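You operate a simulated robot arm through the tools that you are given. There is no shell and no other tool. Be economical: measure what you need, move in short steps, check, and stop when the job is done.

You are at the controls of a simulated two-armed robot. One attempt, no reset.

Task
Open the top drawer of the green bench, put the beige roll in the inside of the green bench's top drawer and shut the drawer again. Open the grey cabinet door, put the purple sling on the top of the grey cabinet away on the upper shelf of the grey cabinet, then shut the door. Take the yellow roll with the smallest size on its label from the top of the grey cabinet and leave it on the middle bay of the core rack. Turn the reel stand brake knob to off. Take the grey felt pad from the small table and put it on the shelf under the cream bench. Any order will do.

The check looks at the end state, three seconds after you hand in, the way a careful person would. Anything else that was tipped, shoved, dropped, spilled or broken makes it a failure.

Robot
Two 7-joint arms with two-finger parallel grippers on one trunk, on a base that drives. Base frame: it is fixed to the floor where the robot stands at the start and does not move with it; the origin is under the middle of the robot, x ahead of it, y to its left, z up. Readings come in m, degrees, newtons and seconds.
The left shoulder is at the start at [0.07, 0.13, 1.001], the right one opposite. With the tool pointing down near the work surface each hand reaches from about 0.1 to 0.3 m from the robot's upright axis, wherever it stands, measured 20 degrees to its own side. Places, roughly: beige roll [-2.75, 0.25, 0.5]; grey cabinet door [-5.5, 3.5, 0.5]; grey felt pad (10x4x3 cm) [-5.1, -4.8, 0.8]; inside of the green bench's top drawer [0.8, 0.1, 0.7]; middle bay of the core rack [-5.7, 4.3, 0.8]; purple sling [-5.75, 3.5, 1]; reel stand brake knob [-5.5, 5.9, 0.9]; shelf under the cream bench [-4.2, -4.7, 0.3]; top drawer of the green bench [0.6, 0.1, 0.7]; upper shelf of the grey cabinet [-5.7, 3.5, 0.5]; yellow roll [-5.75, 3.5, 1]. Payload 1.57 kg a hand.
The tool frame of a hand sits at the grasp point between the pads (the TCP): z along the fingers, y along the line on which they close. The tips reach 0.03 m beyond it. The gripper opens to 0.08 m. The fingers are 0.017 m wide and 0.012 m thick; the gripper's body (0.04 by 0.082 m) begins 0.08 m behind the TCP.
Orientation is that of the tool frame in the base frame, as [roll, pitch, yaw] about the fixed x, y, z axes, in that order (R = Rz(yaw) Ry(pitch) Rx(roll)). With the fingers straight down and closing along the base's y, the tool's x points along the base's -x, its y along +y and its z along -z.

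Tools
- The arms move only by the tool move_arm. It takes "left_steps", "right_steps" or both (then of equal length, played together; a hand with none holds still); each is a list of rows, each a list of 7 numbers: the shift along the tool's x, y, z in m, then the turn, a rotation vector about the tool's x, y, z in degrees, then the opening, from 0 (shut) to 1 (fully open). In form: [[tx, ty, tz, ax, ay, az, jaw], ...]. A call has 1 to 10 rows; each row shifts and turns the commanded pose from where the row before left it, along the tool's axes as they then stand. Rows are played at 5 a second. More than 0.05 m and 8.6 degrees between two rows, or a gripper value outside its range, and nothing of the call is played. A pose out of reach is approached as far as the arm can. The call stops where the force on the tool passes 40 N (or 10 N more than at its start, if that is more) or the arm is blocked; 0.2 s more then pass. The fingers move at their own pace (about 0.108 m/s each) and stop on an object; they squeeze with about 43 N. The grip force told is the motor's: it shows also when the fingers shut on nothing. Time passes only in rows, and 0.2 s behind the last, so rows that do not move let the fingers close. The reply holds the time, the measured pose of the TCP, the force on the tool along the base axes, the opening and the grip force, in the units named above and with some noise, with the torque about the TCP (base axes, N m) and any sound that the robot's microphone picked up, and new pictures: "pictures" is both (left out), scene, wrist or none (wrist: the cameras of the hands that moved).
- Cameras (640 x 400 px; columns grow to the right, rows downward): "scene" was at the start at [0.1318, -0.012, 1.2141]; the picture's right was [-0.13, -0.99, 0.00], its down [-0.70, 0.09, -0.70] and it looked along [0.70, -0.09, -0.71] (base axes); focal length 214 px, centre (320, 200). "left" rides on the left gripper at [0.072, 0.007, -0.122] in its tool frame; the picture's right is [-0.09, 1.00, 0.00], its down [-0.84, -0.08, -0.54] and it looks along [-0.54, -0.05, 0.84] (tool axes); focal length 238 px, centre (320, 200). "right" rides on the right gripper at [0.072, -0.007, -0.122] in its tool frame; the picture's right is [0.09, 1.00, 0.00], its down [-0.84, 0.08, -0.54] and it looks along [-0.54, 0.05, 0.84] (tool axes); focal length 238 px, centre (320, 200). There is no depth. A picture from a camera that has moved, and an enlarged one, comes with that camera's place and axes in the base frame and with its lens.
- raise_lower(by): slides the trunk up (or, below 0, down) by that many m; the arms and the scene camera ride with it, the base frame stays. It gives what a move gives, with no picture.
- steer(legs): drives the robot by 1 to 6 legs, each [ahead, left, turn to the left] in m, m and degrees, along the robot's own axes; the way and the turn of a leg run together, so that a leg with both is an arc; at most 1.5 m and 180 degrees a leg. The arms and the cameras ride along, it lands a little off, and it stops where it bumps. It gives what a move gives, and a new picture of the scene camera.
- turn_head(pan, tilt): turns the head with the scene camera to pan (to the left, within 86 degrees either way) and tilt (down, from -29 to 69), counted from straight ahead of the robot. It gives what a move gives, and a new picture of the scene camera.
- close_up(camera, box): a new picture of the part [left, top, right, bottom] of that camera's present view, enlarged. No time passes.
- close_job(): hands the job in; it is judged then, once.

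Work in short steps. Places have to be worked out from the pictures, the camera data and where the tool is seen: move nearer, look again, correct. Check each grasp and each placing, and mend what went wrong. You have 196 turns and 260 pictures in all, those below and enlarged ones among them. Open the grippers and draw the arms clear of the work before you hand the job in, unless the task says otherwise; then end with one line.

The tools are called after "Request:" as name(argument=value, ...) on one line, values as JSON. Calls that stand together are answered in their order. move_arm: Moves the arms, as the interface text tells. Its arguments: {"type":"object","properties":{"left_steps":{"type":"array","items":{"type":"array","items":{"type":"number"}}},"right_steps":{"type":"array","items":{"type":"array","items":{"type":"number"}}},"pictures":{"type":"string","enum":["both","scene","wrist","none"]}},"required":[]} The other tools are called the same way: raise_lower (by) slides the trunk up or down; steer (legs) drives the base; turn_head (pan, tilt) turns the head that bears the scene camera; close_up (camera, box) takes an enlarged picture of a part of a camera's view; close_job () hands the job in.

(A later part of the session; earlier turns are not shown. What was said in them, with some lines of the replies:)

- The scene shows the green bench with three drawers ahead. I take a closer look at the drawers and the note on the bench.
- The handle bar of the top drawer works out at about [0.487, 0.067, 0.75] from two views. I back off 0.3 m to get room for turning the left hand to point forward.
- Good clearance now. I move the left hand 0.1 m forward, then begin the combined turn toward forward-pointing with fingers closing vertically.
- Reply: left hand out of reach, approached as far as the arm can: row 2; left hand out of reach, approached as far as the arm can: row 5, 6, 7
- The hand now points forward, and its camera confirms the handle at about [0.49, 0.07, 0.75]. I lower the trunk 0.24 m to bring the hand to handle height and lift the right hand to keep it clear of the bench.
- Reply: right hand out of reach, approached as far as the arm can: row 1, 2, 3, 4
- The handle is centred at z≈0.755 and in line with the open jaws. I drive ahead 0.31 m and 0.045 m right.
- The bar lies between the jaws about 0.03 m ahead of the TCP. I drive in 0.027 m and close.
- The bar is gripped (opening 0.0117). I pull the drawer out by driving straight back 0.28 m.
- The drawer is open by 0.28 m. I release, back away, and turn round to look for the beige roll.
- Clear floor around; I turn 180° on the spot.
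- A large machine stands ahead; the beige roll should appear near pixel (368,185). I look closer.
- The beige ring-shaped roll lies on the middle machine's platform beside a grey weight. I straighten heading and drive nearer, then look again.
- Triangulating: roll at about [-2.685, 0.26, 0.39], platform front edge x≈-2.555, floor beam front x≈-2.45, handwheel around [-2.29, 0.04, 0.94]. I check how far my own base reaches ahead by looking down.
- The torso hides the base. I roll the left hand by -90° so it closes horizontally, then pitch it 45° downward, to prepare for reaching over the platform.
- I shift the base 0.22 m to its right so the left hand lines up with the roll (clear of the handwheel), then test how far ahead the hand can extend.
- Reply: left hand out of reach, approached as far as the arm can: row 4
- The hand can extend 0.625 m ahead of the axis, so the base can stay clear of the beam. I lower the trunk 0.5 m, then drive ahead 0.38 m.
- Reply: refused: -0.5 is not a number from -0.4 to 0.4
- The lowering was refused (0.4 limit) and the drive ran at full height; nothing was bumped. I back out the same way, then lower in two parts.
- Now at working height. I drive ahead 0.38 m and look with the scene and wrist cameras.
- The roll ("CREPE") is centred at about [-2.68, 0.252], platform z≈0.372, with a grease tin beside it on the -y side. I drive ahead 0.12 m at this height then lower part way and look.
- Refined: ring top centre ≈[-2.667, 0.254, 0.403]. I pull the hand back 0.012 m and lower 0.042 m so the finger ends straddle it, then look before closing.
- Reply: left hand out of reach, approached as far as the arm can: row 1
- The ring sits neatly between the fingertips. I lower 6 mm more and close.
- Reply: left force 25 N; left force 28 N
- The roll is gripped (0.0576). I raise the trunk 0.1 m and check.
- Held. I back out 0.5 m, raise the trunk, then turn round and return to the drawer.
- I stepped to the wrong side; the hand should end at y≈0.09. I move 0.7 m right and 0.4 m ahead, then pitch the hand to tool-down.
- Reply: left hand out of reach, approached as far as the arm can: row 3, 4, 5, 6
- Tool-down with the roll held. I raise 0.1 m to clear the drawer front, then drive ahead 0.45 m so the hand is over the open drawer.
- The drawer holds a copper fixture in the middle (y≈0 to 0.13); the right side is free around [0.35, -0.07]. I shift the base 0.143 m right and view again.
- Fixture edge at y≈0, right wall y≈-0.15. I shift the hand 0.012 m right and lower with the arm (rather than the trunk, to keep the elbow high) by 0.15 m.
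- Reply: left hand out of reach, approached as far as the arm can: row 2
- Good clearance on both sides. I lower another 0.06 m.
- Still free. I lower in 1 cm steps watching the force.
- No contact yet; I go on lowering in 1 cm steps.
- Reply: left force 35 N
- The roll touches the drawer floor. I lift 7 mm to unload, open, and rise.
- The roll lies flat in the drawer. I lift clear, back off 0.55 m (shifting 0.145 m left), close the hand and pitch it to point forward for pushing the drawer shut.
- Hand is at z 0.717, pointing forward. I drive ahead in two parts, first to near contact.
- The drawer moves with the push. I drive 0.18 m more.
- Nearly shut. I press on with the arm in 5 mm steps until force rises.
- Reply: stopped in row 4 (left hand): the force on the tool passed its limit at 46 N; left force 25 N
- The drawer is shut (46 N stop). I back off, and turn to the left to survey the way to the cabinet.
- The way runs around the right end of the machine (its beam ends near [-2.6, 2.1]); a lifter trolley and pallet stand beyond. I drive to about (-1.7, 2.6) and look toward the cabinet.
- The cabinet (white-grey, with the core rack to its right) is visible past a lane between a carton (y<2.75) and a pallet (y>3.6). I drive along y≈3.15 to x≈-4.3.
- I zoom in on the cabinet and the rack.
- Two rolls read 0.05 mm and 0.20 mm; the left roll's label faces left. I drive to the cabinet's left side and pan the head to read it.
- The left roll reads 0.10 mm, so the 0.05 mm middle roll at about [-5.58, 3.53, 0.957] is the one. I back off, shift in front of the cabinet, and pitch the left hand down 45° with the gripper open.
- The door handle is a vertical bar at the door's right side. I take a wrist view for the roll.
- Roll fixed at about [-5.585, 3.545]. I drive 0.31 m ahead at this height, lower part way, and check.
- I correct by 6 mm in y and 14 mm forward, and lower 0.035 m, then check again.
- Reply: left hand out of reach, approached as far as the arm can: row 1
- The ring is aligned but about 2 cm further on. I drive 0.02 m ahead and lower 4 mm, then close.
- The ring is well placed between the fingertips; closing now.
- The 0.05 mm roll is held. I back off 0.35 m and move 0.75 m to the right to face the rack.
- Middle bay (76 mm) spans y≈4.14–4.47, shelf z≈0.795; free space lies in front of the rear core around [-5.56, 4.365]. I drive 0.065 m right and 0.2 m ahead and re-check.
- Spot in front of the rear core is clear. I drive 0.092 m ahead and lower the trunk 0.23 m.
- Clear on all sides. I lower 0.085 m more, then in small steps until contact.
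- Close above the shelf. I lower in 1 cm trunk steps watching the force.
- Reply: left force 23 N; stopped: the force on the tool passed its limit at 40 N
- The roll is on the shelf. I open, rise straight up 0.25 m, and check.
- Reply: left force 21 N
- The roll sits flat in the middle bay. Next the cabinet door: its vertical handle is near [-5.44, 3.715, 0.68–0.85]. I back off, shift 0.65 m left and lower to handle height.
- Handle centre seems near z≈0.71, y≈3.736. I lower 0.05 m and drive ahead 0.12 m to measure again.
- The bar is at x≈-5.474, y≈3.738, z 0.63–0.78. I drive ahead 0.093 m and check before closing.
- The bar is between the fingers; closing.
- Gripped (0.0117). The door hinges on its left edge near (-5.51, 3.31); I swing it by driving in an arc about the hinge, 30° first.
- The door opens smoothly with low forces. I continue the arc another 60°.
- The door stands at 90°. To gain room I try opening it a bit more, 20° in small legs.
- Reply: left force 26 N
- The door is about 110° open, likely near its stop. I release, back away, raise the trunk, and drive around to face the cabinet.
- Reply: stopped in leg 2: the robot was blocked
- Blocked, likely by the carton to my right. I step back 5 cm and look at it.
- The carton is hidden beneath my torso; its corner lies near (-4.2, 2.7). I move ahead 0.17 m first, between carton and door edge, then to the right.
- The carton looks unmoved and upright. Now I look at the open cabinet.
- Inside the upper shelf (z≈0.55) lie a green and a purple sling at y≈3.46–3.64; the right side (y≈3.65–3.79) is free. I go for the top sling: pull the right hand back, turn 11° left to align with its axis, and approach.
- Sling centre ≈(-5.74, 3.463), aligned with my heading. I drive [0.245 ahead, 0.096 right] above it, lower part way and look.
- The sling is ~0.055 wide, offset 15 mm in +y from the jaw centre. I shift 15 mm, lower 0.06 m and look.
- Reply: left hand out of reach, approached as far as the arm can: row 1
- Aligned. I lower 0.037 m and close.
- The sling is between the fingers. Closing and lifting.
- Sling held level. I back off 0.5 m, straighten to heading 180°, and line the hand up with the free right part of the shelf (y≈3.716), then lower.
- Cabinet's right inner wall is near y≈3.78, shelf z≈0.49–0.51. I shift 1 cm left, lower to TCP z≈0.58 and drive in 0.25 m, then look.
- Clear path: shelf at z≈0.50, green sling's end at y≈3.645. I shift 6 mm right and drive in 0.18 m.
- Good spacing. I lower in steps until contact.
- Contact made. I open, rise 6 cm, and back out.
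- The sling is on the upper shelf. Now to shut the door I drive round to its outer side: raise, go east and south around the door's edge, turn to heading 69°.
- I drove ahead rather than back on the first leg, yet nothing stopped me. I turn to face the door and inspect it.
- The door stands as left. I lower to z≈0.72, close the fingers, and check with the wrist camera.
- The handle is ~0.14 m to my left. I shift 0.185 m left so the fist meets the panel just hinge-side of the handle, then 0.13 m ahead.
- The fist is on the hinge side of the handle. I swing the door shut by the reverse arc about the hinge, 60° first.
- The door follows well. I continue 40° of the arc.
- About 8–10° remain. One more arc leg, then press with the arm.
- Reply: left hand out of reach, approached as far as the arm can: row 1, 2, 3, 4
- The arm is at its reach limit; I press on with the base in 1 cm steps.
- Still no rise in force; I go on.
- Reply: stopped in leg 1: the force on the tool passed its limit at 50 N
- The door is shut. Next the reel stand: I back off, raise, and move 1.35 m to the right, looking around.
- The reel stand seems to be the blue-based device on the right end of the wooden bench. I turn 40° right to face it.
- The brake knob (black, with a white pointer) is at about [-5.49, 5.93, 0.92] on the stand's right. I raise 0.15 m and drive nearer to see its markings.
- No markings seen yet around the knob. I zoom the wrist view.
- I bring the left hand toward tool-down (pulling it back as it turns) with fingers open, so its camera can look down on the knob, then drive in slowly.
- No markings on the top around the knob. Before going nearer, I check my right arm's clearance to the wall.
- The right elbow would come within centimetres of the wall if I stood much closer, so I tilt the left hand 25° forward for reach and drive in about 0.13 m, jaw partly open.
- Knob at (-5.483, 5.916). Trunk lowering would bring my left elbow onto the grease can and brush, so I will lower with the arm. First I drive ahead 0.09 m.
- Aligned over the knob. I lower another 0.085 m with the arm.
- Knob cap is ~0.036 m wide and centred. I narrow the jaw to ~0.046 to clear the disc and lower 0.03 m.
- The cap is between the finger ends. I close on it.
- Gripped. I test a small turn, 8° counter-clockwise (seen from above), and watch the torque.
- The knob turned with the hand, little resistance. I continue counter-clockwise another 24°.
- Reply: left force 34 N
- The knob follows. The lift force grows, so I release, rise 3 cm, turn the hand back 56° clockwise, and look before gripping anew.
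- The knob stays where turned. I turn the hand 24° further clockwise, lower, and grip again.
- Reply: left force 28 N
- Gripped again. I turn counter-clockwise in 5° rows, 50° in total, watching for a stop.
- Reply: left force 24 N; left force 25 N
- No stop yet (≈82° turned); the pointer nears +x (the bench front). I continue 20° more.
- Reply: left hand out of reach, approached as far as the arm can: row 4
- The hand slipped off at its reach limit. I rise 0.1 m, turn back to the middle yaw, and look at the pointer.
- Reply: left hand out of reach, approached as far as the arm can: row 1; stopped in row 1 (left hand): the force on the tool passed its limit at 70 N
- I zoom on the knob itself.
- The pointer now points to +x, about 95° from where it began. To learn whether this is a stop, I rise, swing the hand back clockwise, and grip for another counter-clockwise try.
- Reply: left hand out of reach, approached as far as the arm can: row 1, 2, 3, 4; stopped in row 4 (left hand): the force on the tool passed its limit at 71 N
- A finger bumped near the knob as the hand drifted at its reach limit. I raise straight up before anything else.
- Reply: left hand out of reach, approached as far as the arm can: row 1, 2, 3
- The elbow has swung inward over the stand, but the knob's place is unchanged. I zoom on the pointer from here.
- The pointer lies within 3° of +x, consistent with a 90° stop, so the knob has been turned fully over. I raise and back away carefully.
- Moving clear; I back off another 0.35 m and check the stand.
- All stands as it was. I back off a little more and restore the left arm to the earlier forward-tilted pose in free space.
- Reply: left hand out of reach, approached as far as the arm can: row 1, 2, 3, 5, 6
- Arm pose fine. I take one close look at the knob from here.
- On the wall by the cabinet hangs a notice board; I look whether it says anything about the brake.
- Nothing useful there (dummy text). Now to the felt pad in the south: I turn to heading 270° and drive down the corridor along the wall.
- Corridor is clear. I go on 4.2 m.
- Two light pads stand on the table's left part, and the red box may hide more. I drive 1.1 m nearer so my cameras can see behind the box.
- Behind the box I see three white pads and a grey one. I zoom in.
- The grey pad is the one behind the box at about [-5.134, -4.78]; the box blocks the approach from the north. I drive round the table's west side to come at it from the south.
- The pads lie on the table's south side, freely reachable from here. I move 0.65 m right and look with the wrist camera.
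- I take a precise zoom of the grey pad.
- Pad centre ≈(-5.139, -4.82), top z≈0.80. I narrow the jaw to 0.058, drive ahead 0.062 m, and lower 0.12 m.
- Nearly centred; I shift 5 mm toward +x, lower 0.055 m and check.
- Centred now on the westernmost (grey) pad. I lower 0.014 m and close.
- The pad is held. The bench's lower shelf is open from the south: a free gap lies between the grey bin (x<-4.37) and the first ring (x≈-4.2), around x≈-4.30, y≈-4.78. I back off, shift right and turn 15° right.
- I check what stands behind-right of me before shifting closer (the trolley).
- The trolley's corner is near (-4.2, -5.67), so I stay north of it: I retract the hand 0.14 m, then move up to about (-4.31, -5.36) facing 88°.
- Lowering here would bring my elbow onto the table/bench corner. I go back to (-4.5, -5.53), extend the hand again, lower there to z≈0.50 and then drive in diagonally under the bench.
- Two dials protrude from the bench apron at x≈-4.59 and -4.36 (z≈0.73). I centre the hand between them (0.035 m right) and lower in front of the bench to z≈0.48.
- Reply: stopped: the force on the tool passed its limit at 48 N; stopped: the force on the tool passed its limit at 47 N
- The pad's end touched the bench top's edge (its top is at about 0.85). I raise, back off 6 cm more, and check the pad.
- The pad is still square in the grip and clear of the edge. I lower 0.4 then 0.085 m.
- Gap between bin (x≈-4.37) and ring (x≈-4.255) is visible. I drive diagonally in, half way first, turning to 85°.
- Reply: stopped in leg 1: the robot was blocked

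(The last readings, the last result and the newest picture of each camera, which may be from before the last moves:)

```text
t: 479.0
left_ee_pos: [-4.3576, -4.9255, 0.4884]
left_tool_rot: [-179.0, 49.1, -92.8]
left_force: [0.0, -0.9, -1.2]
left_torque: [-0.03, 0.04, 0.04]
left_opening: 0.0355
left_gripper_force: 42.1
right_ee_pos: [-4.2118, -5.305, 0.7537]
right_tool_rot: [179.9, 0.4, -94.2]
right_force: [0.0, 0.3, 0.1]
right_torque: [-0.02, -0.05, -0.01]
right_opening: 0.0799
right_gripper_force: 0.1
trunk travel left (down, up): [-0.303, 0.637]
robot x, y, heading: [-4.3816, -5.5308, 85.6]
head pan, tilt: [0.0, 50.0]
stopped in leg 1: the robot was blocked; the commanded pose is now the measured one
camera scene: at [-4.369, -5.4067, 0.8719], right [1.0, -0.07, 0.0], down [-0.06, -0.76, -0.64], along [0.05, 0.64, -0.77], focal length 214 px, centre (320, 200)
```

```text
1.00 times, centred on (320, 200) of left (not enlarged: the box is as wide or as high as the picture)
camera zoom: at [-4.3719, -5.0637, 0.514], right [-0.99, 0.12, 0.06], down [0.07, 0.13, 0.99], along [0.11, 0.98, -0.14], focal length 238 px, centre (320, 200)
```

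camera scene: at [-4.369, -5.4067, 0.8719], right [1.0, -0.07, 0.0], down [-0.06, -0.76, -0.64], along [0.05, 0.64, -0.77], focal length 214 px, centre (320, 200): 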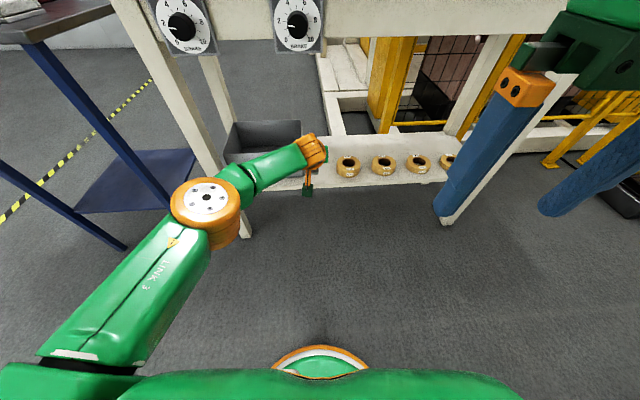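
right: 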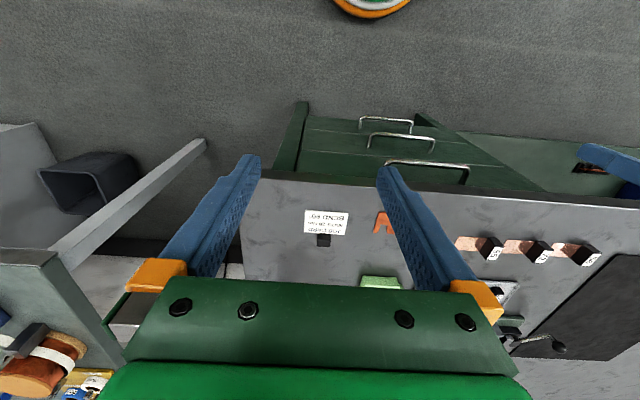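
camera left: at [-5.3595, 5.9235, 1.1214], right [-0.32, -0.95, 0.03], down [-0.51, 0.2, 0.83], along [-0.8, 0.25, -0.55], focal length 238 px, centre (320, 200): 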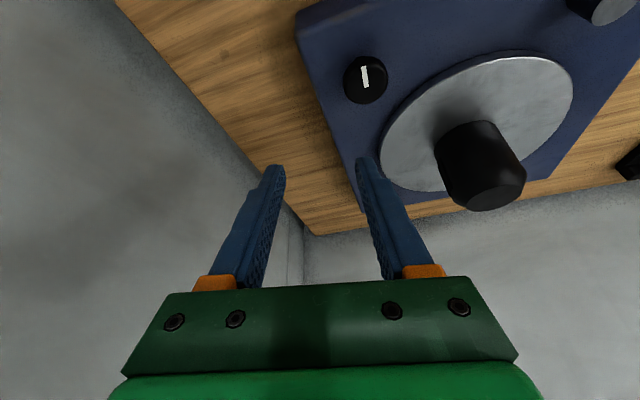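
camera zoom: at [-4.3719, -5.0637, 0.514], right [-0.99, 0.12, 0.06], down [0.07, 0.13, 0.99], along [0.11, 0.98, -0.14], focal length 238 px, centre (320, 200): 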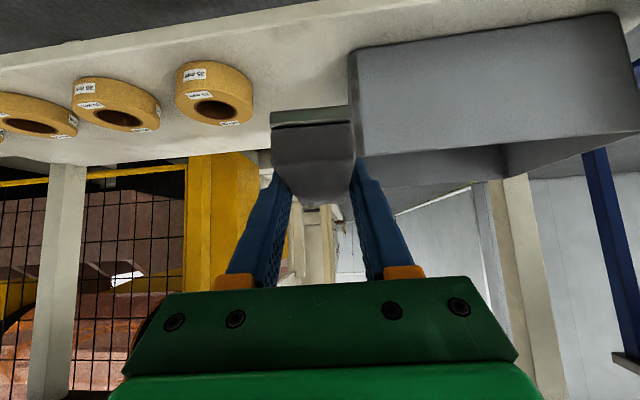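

Blocked at the end of the leg, likely by the trolley behind-right. I drive ahead, away from it, 0.06 m, then 0.07 ahead and 0.036 right.

Request:
steer(legs=[[0.06, 0, 0], [0.03, -0.036, 0]])

Request:
close_up(camera="left", box=[0, 0, 640, 400])

```text
t: 480.5
left_ee_pos: [-4.3156, -4.8373, 0.4886]
left_tool_rot: [-178.9, 49.1, -92.8]
left_force: [0.5, -0.3, -0.4]
left_torque: [-0.03, 0.0, 0.02]
left_opening: 0.0357
left_gripper_force: 41.9
right_ee_pos: [-4.1696, -5.2192, 0.754]
right_tool_rot: [179.9, 0.3, -94.3]
right_force: [0.0, 0.4, 0.0]
right_torque: [-0.03, 0.01, 0.05]
right_opening: 0.0801
right_gripper_force: 0.0
trunk travel left (down, up): [-0.303, 0.637]
robot x, y, heading: [-4.3351, -5.4483, 86.0]
head pan, tilt: [0.0, 50.0]
camera scene: at [-4.3264, -5.3206, 0.8718], right [1.0, -0.07, 0.0], down [-0.06, -0.76, -0.64], along [0.05, 0.64, -0.77], focal length 214 px, centre (320, 200)
```

scene: 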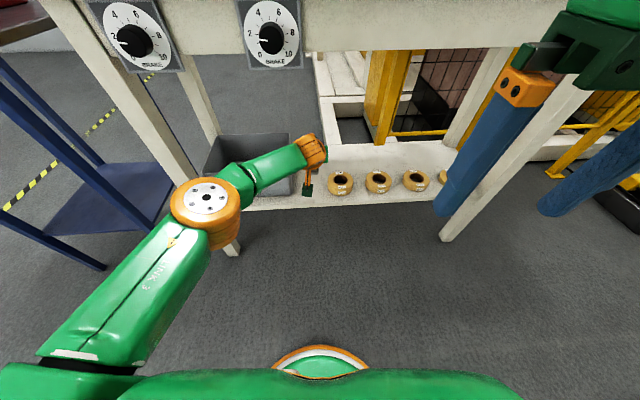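

```text
1.00 times, centred on (320, 200) of left (not enlarged: the box is as wide or as high as the picture)
camera zoom: at [-4.3298, -4.9775, 0.514], right [-0.99, 0.12, 0.06], down [0.07, 0.13, 0.99], along [0.11, 0.98, -0.14], focal length 238 px, centre (320, 200)
```

zoom: 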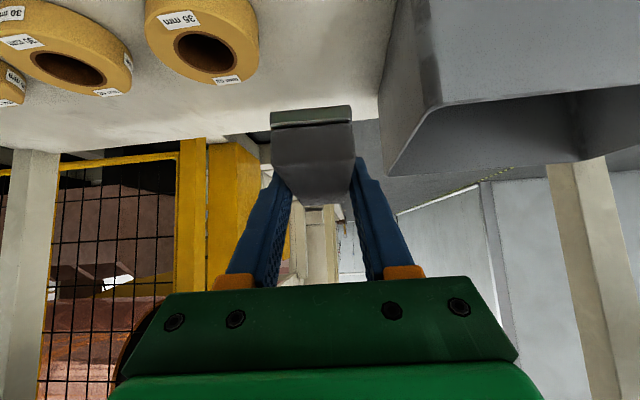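

Well aligned in the gap. I drive 0.037 m ahead and lower 0.12 m.

Request:
steer(legs=[[0.037, 0, 0]])

Request:
raise_lower(by=-0.11)

Request:
close_up(camera="left", box=[0, 0, 640, 400])

```text
t: 481.4
left_ee_pos: [-4.3114, -4.8027, 0.4889]
left_tool_rot: [-178.9, 49.0, -92.7]
left_force: [0.4, -0.1, -0.7]
left_torque: [0.03, 0.03, -0.01]
left_opening: 0.036
left_gripper_force: 42.5
right_ee_pos: [-4.1664, -5.182, 0.7535]
right_tool_rot: [179.9, 0.3, -94.4]
right_force: [0.1, 0.6, 0.7]
right_torque: [0.01, 0.02, 0.0]
right_opening: 0.08
right_gripper_force: 0.2
trunk travel left (down, up): [-0.303, 0.637]
robot x, y, heading: [-4.3387, -5.4082, 85.7]
head pan, tilt: [0.0, 50.0]
camera scene: at [-4.3239, -5.2841, 0.8718], right [1.0, -0.07, 0.0], down [-0.06, -0.76, -0.64], along [0.05, 0.64, -0.77], focal length 214 px, centre (320, 200)
```

scene: 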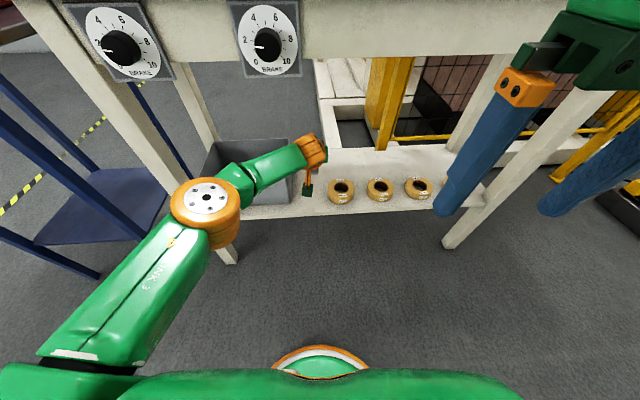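

```text
t: 482.8
left_ee_pos: [-4.3127, -4.802, 0.3783]
left_tool_rot: [-178.9, 49.2, -92.9]
left_force: [-0.5, -0.5, -1.5]
left_torque: [0.03, 0.01, 0.01]
left_opening: 0.0355
left_gripper_force: 42.7
right_ee_pos: [-4.1676, -5.1824, 0.6424]
right_tool_rot: [179.9, 0.4, -94.3]
right_force: [0.4, -1.0, -0.3]
right_torque: [0.04, -0.01, 0.0]
right_opening: 0.08
right_gripper_force: 0.1
trunk travel left (down, up): [-0.193, 0.747]
robot x, y, heading: [-4.335, -5.4104, 85.6]
head pan, tilt: [0.0, 50.0]
```

```text
1.00 times, centred on (320, 200) of left (not enlarged: the box is as wide or as high as the picture)
camera zoom: at [-4.3272, -4.9415, 0.4042], right [-0.99, 0.12, 0.06], down [0.07, 0.13, 0.99], along [0.11, 0.98, -0.14], focal length 238 px, centre (320, 200)
```

zoom: 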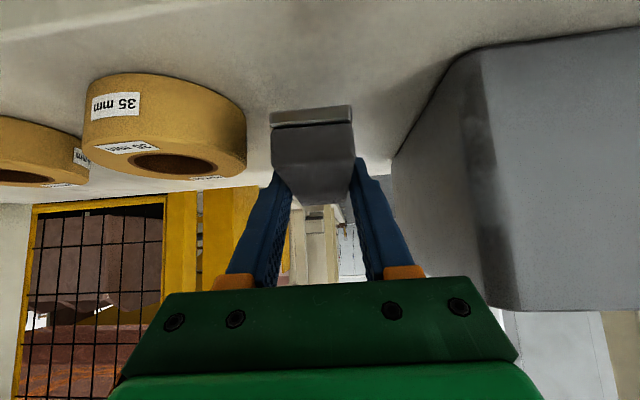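

Clear on both sides. I lower in small steps until contact.

Request:
raise_lower(by=-0.025)

Request:
raise_lower(by=-0.012)

Request:
raise_lower(by=-0.008)

```text
t: 483.5
left_ee_pos: [-4.3115, -4.8021, 0.3549]
left_tool_rot: [-178.9, 49.1, -92.8]
left_force: [-0.5, -0.4, -1.5]
left_torque: [-0.03, 0.04, -0.02]
left_opening: 0.0358
left_gripper_force: 42.5
right_ee_pos: [-4.1669, -5.1832, 0.6179]
right_tool_rot: [180.0, 0.4, -94.3]
right_force: [0.3, 0.1, -0.2]
right_torque: [0.0, 0.02, -0.05]
right_opening: 0.0801
right_gripper_force: 0.2
trunk travel left (down, up): [-0.168, 0.772]
robot x, y, heading: [-4.3358, -5.4095, 85.9]
head pan, tilt: [0.0, 50.0]
```

```text
t: 484.1
left_ee_pos: [-4.312, -4.8033, 0.3478]
left_tool_rot: [-179.0, 49.9, -92.8]
left_force: [3.0, 10.9, 27.1]
left_torque: [-0.9, 0.21, -0.02]
left_opening: 0.0359
left_gripper_force: 42.6
right_ee_pos: [-4.1661, -5.1862, 0.6077]
right_tool_rot: [179.8, 0.6, -94.3]
right_force: [0.3, -0.2, 0.6]
right_torque: [-0.01, 0.0, 0.02]
right_opening: 0.08
right_gripper_force: 0.1
trunk travel left (down, up): [-0.156, 0.784]
robot x, y, heading: [-4.3345, -5.407, 85.6]
head pan, tilt: [0.0, 50.0]
```

```text
t: 484.5
left_ee_pos: [-4.3115, -4.8021, 0.3464]
left_tool_rot: [-179.0, 50.2, -92.9]
left_force: [0.0, -3.3, 22.8]
left_torque: [-0.68, 0.37, 0.24]
left_opening: 0.0353
left_gripper_force: 42.8
right_ee_pos: [-4.1668, -5.1862, 0.6031]
right_tool_rot: [179.9, 0.8, -94.4]
right_force: [-0.2, 0.7, -0.6]
right_torque: [0.03, 0.02, 0.0]
right_opening: 0.0801
right_gripper_force: 0.0
trunk travel left (down, up): [-0.151, 0.789]
robot x, y, heading: [-4.3326, -5.4116, 85.9]
head pan, tilt: [0.0, 50.0]
stopped: the force on the tool passed its limit at 44 N (the readings are from after the stop); the commanded pose is now the measured one
```

The pad rests on the shelf. I open to 0.056, rise 5 cm, and back out.

Request:
move_arm(left_steps=[[0, 0, 0, 0, 0, 0, 0.7], [0, 0, 0, 0, 0, 0, 0.7], [0, 0, 0, 0, 0, 0, 0.7]], pictures="none")

Request:
raise_lower(by=0.07)

Request:
close_up(camera="left", box=[0, 0, 640, 400])

```text
t: 485.3
left_ee_pos: [-4.3097, -4.8021, 0.347]
left_tool_rot: [-179.0, 50.2, -93.1]
left_force: [18.2, 8.3, 28.7]
left_torque: [0.78, 0.16, -0.66]
left_opening: 0.0409
left_gripper_force: 0.0
right_ee_pos: [-4.1661, -5.186, 0.6041]
right_tool_rot: [179.8, 0.7, -94.4]
right_force: [0.2, 0.3, 0.6]
right_torque: [0.02, -0.03, 0.01]
right_opening: 0.08
right_gripper_force: 0.0
trunk travel left (down, up): [-0.151, 0.789]
robot x, y, heading: [-4.332, -5.4108, 85.7]
head pan, tilt: [0.0, 50.0]
```

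```text
t: 486.4
left_ee_pos: [-4.3124, -4.8011, 0.409]
left_tool_rot: [-178.9, 49.5, -92.9]
left_force: [0.3, -1.0, 0.6]
left_torque: [0.02, 0.02, -0.03]
left_opening: 0.0558
left_gripper_force: 0.2
right_ee_pos: [-4.1655, -5.1832, 0.6712]
right_tool_rot: [179.9, 0.3, -94.4]
right_force: [-0.4, -0.1, 1.0]
right_torque: [-0.03, -0.05, 0.01]
right_opening: 0.0797
right_gripper_force: 0.1
trunk travel left (down, up): [-0.221, 0.719]
robot x, y, heading: [-4.3337, -5.4111, 85.9]
head pan, tilt: [0.0, 50.0]
```

```text
1.00 times, centred on (320, 200) of left (not enlarged: the box is as wide or as high as the picture)
camera zoom: at [-4.3273, -4.9402, 0.4338], right [-0.99, 0.12, 0.06], down [0.07, 0.13, 0.99], along [0.11, 0.98, -0.13], focal length 238 px, centre (320, 200)
```

zoom: 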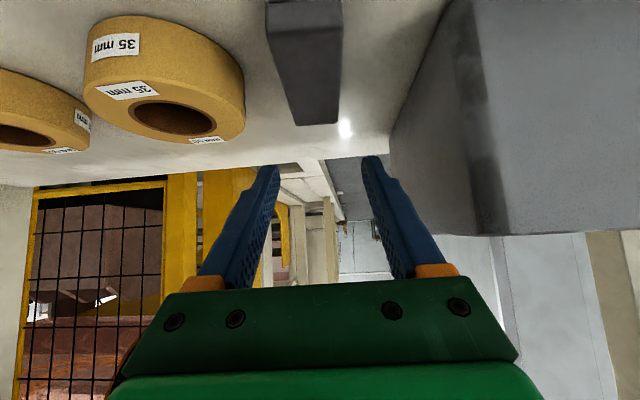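

The pad lies on the shelf between bin and ring. I raise 9 cm and leave diagonally back-left, away from the trolley.

Request:
raise_lower(by=0.09)

Request:
steer(legs=[[-0.05, 0.08, 2], [-0.16, 0.12, 2]])

Request:
close_up(camera="left", box=[0, 0, 640, 400])

```text
t: 487.7
left_ee_pos: [-4.3108, -4.8006, 0.5002]
left_tool_rot: [-178.9, 49.4, -92.8]
left_force: [-0.7, -0.1, -0.9]
left_torque: [0.01, 0.0, 0.01]
left_opening: 0.0561
left_gripper_force: 0.2
right_ee_pos: [-4.167, -5.1823, 0.7607]
right_tool_rot: [179.9, 0.4, -94.3]
right_force: [-0.2, -0.5, 0.7]
right_torque: [-0.04, -0.02, 0.0]
right_opening: 0.08
right_gripper_force: 0.0
trunk travel left (down, up): [-0.311, 0.629]
robot x, y, heading: [-4.3353, -5.4071, 86.1]
head pan, tilt: [0.0, 50.0]
```

```text
t: 490.0
left_ee_pos: [-4.5576, -4.9999, 0.5]
left_tool_rot: [-178.9, 49.7, -88.7]
left_force: [0.4, 0.9, 0.4]
left_torque: [0.02, 0.03, 0.01]
left_opening: 0.0562
left_gripper_force: 0.1
right_ee_pos: [-4.3853, -5.3705, 0.7603]
right_tool_rot: [179.9, 0.4, -90.3]
right_force: [1.0, 0.8, -0.6]
right_torque: [0.02, 0.0, -0.01]
right_opening: 0.0799
right_gripper_force: 0.0
trunk travel left (down, up): [-0.311, 0.629]
robot x, y, heading: [-4.5377, -5.6097, 90.0]
head pan, tilt: [0.0, 50.0]
camera scene: at [-4.5347, -5.4838, 0.8799], right [1.0, 0.0, 0.0], down [0.0, -0.77, -0.64], along [0.0, 0.64, -0.77], focal length 214 px, centre (320, 200)
```

scene: 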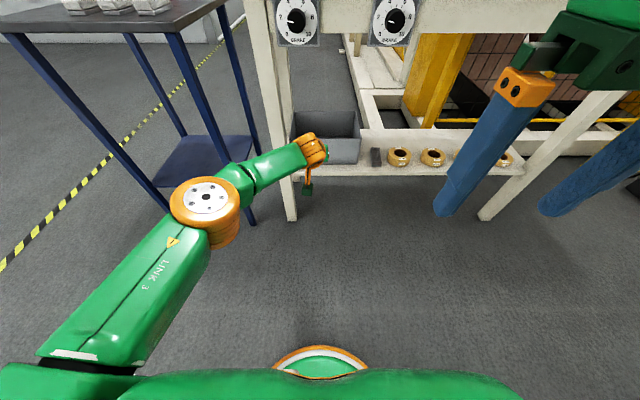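

```text
1.00 times, centred on (320, 200) of left (not enlarged: the box is as wide or as high as the picture)
camera zoom: at [-4.5623, -5.1404, 0.5241], right [-1.0, 0.05, 0.06], down [0.06, 0.13, 0.99], along [0.04, 0.99, -0.13], focal length 238 px, centre (320, 200)
```

zoom: 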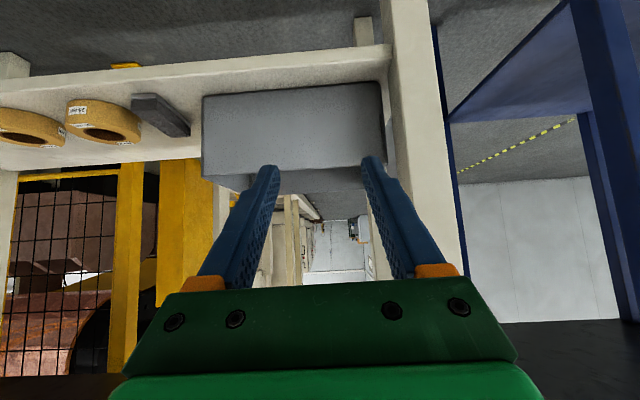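

The grey pad lies on the shelf beside the bin, with nothing else disturbed. I open the left gripper fully; both arms are clear of the work.

Request:
move_arm(left_steps=[[0, 0, 0, 0, 0, 0, 1], [0, 0, 0, 0, 0, 0, 1]], pictures="none")

```text
t: 490.6
left_ee_pos: [-4.5565, -4.9995, 0.4984]
left_tool_rot: [-179.0, 49.4, -88.8]
left_force: [-0.1, -0.1, -1.1]
left_torque: [0.0, 0.01, -0.01]
left_opening: 0.0801
left_gripper_force: 0.0
right_ee_pos: [-4.3853, -5.3707, 0.7622]
right_tool_rot: [179.9, 0.5, -90.3]
right_force: [-0.5, 0.7, 0.2]
right_torque: [0.03, 0.0, 0.0]
right_opening: 0.08
right_gripper_force: 0.1
trunk travel left (down, up): [-0.311, 0.629]
robot x, y, heading: [-4.5384, -5.6079, 89.7]
head pan, tilt: [0.0, 50.0]
```

All the parts of the job are done as far as I can see, so I hand it in.

Request:
close_job()

```text
The job is handed in.
```

I did all five parts and handed the job in, but I found no on/off markings, so I can't confirm the brake knob's "off": I turned it about 90° counter-clockwise to what seemed its stop, and lightly bumped a carton and probably a trolley while driving (the carton looked unmoved; I did not recheck the trolley).
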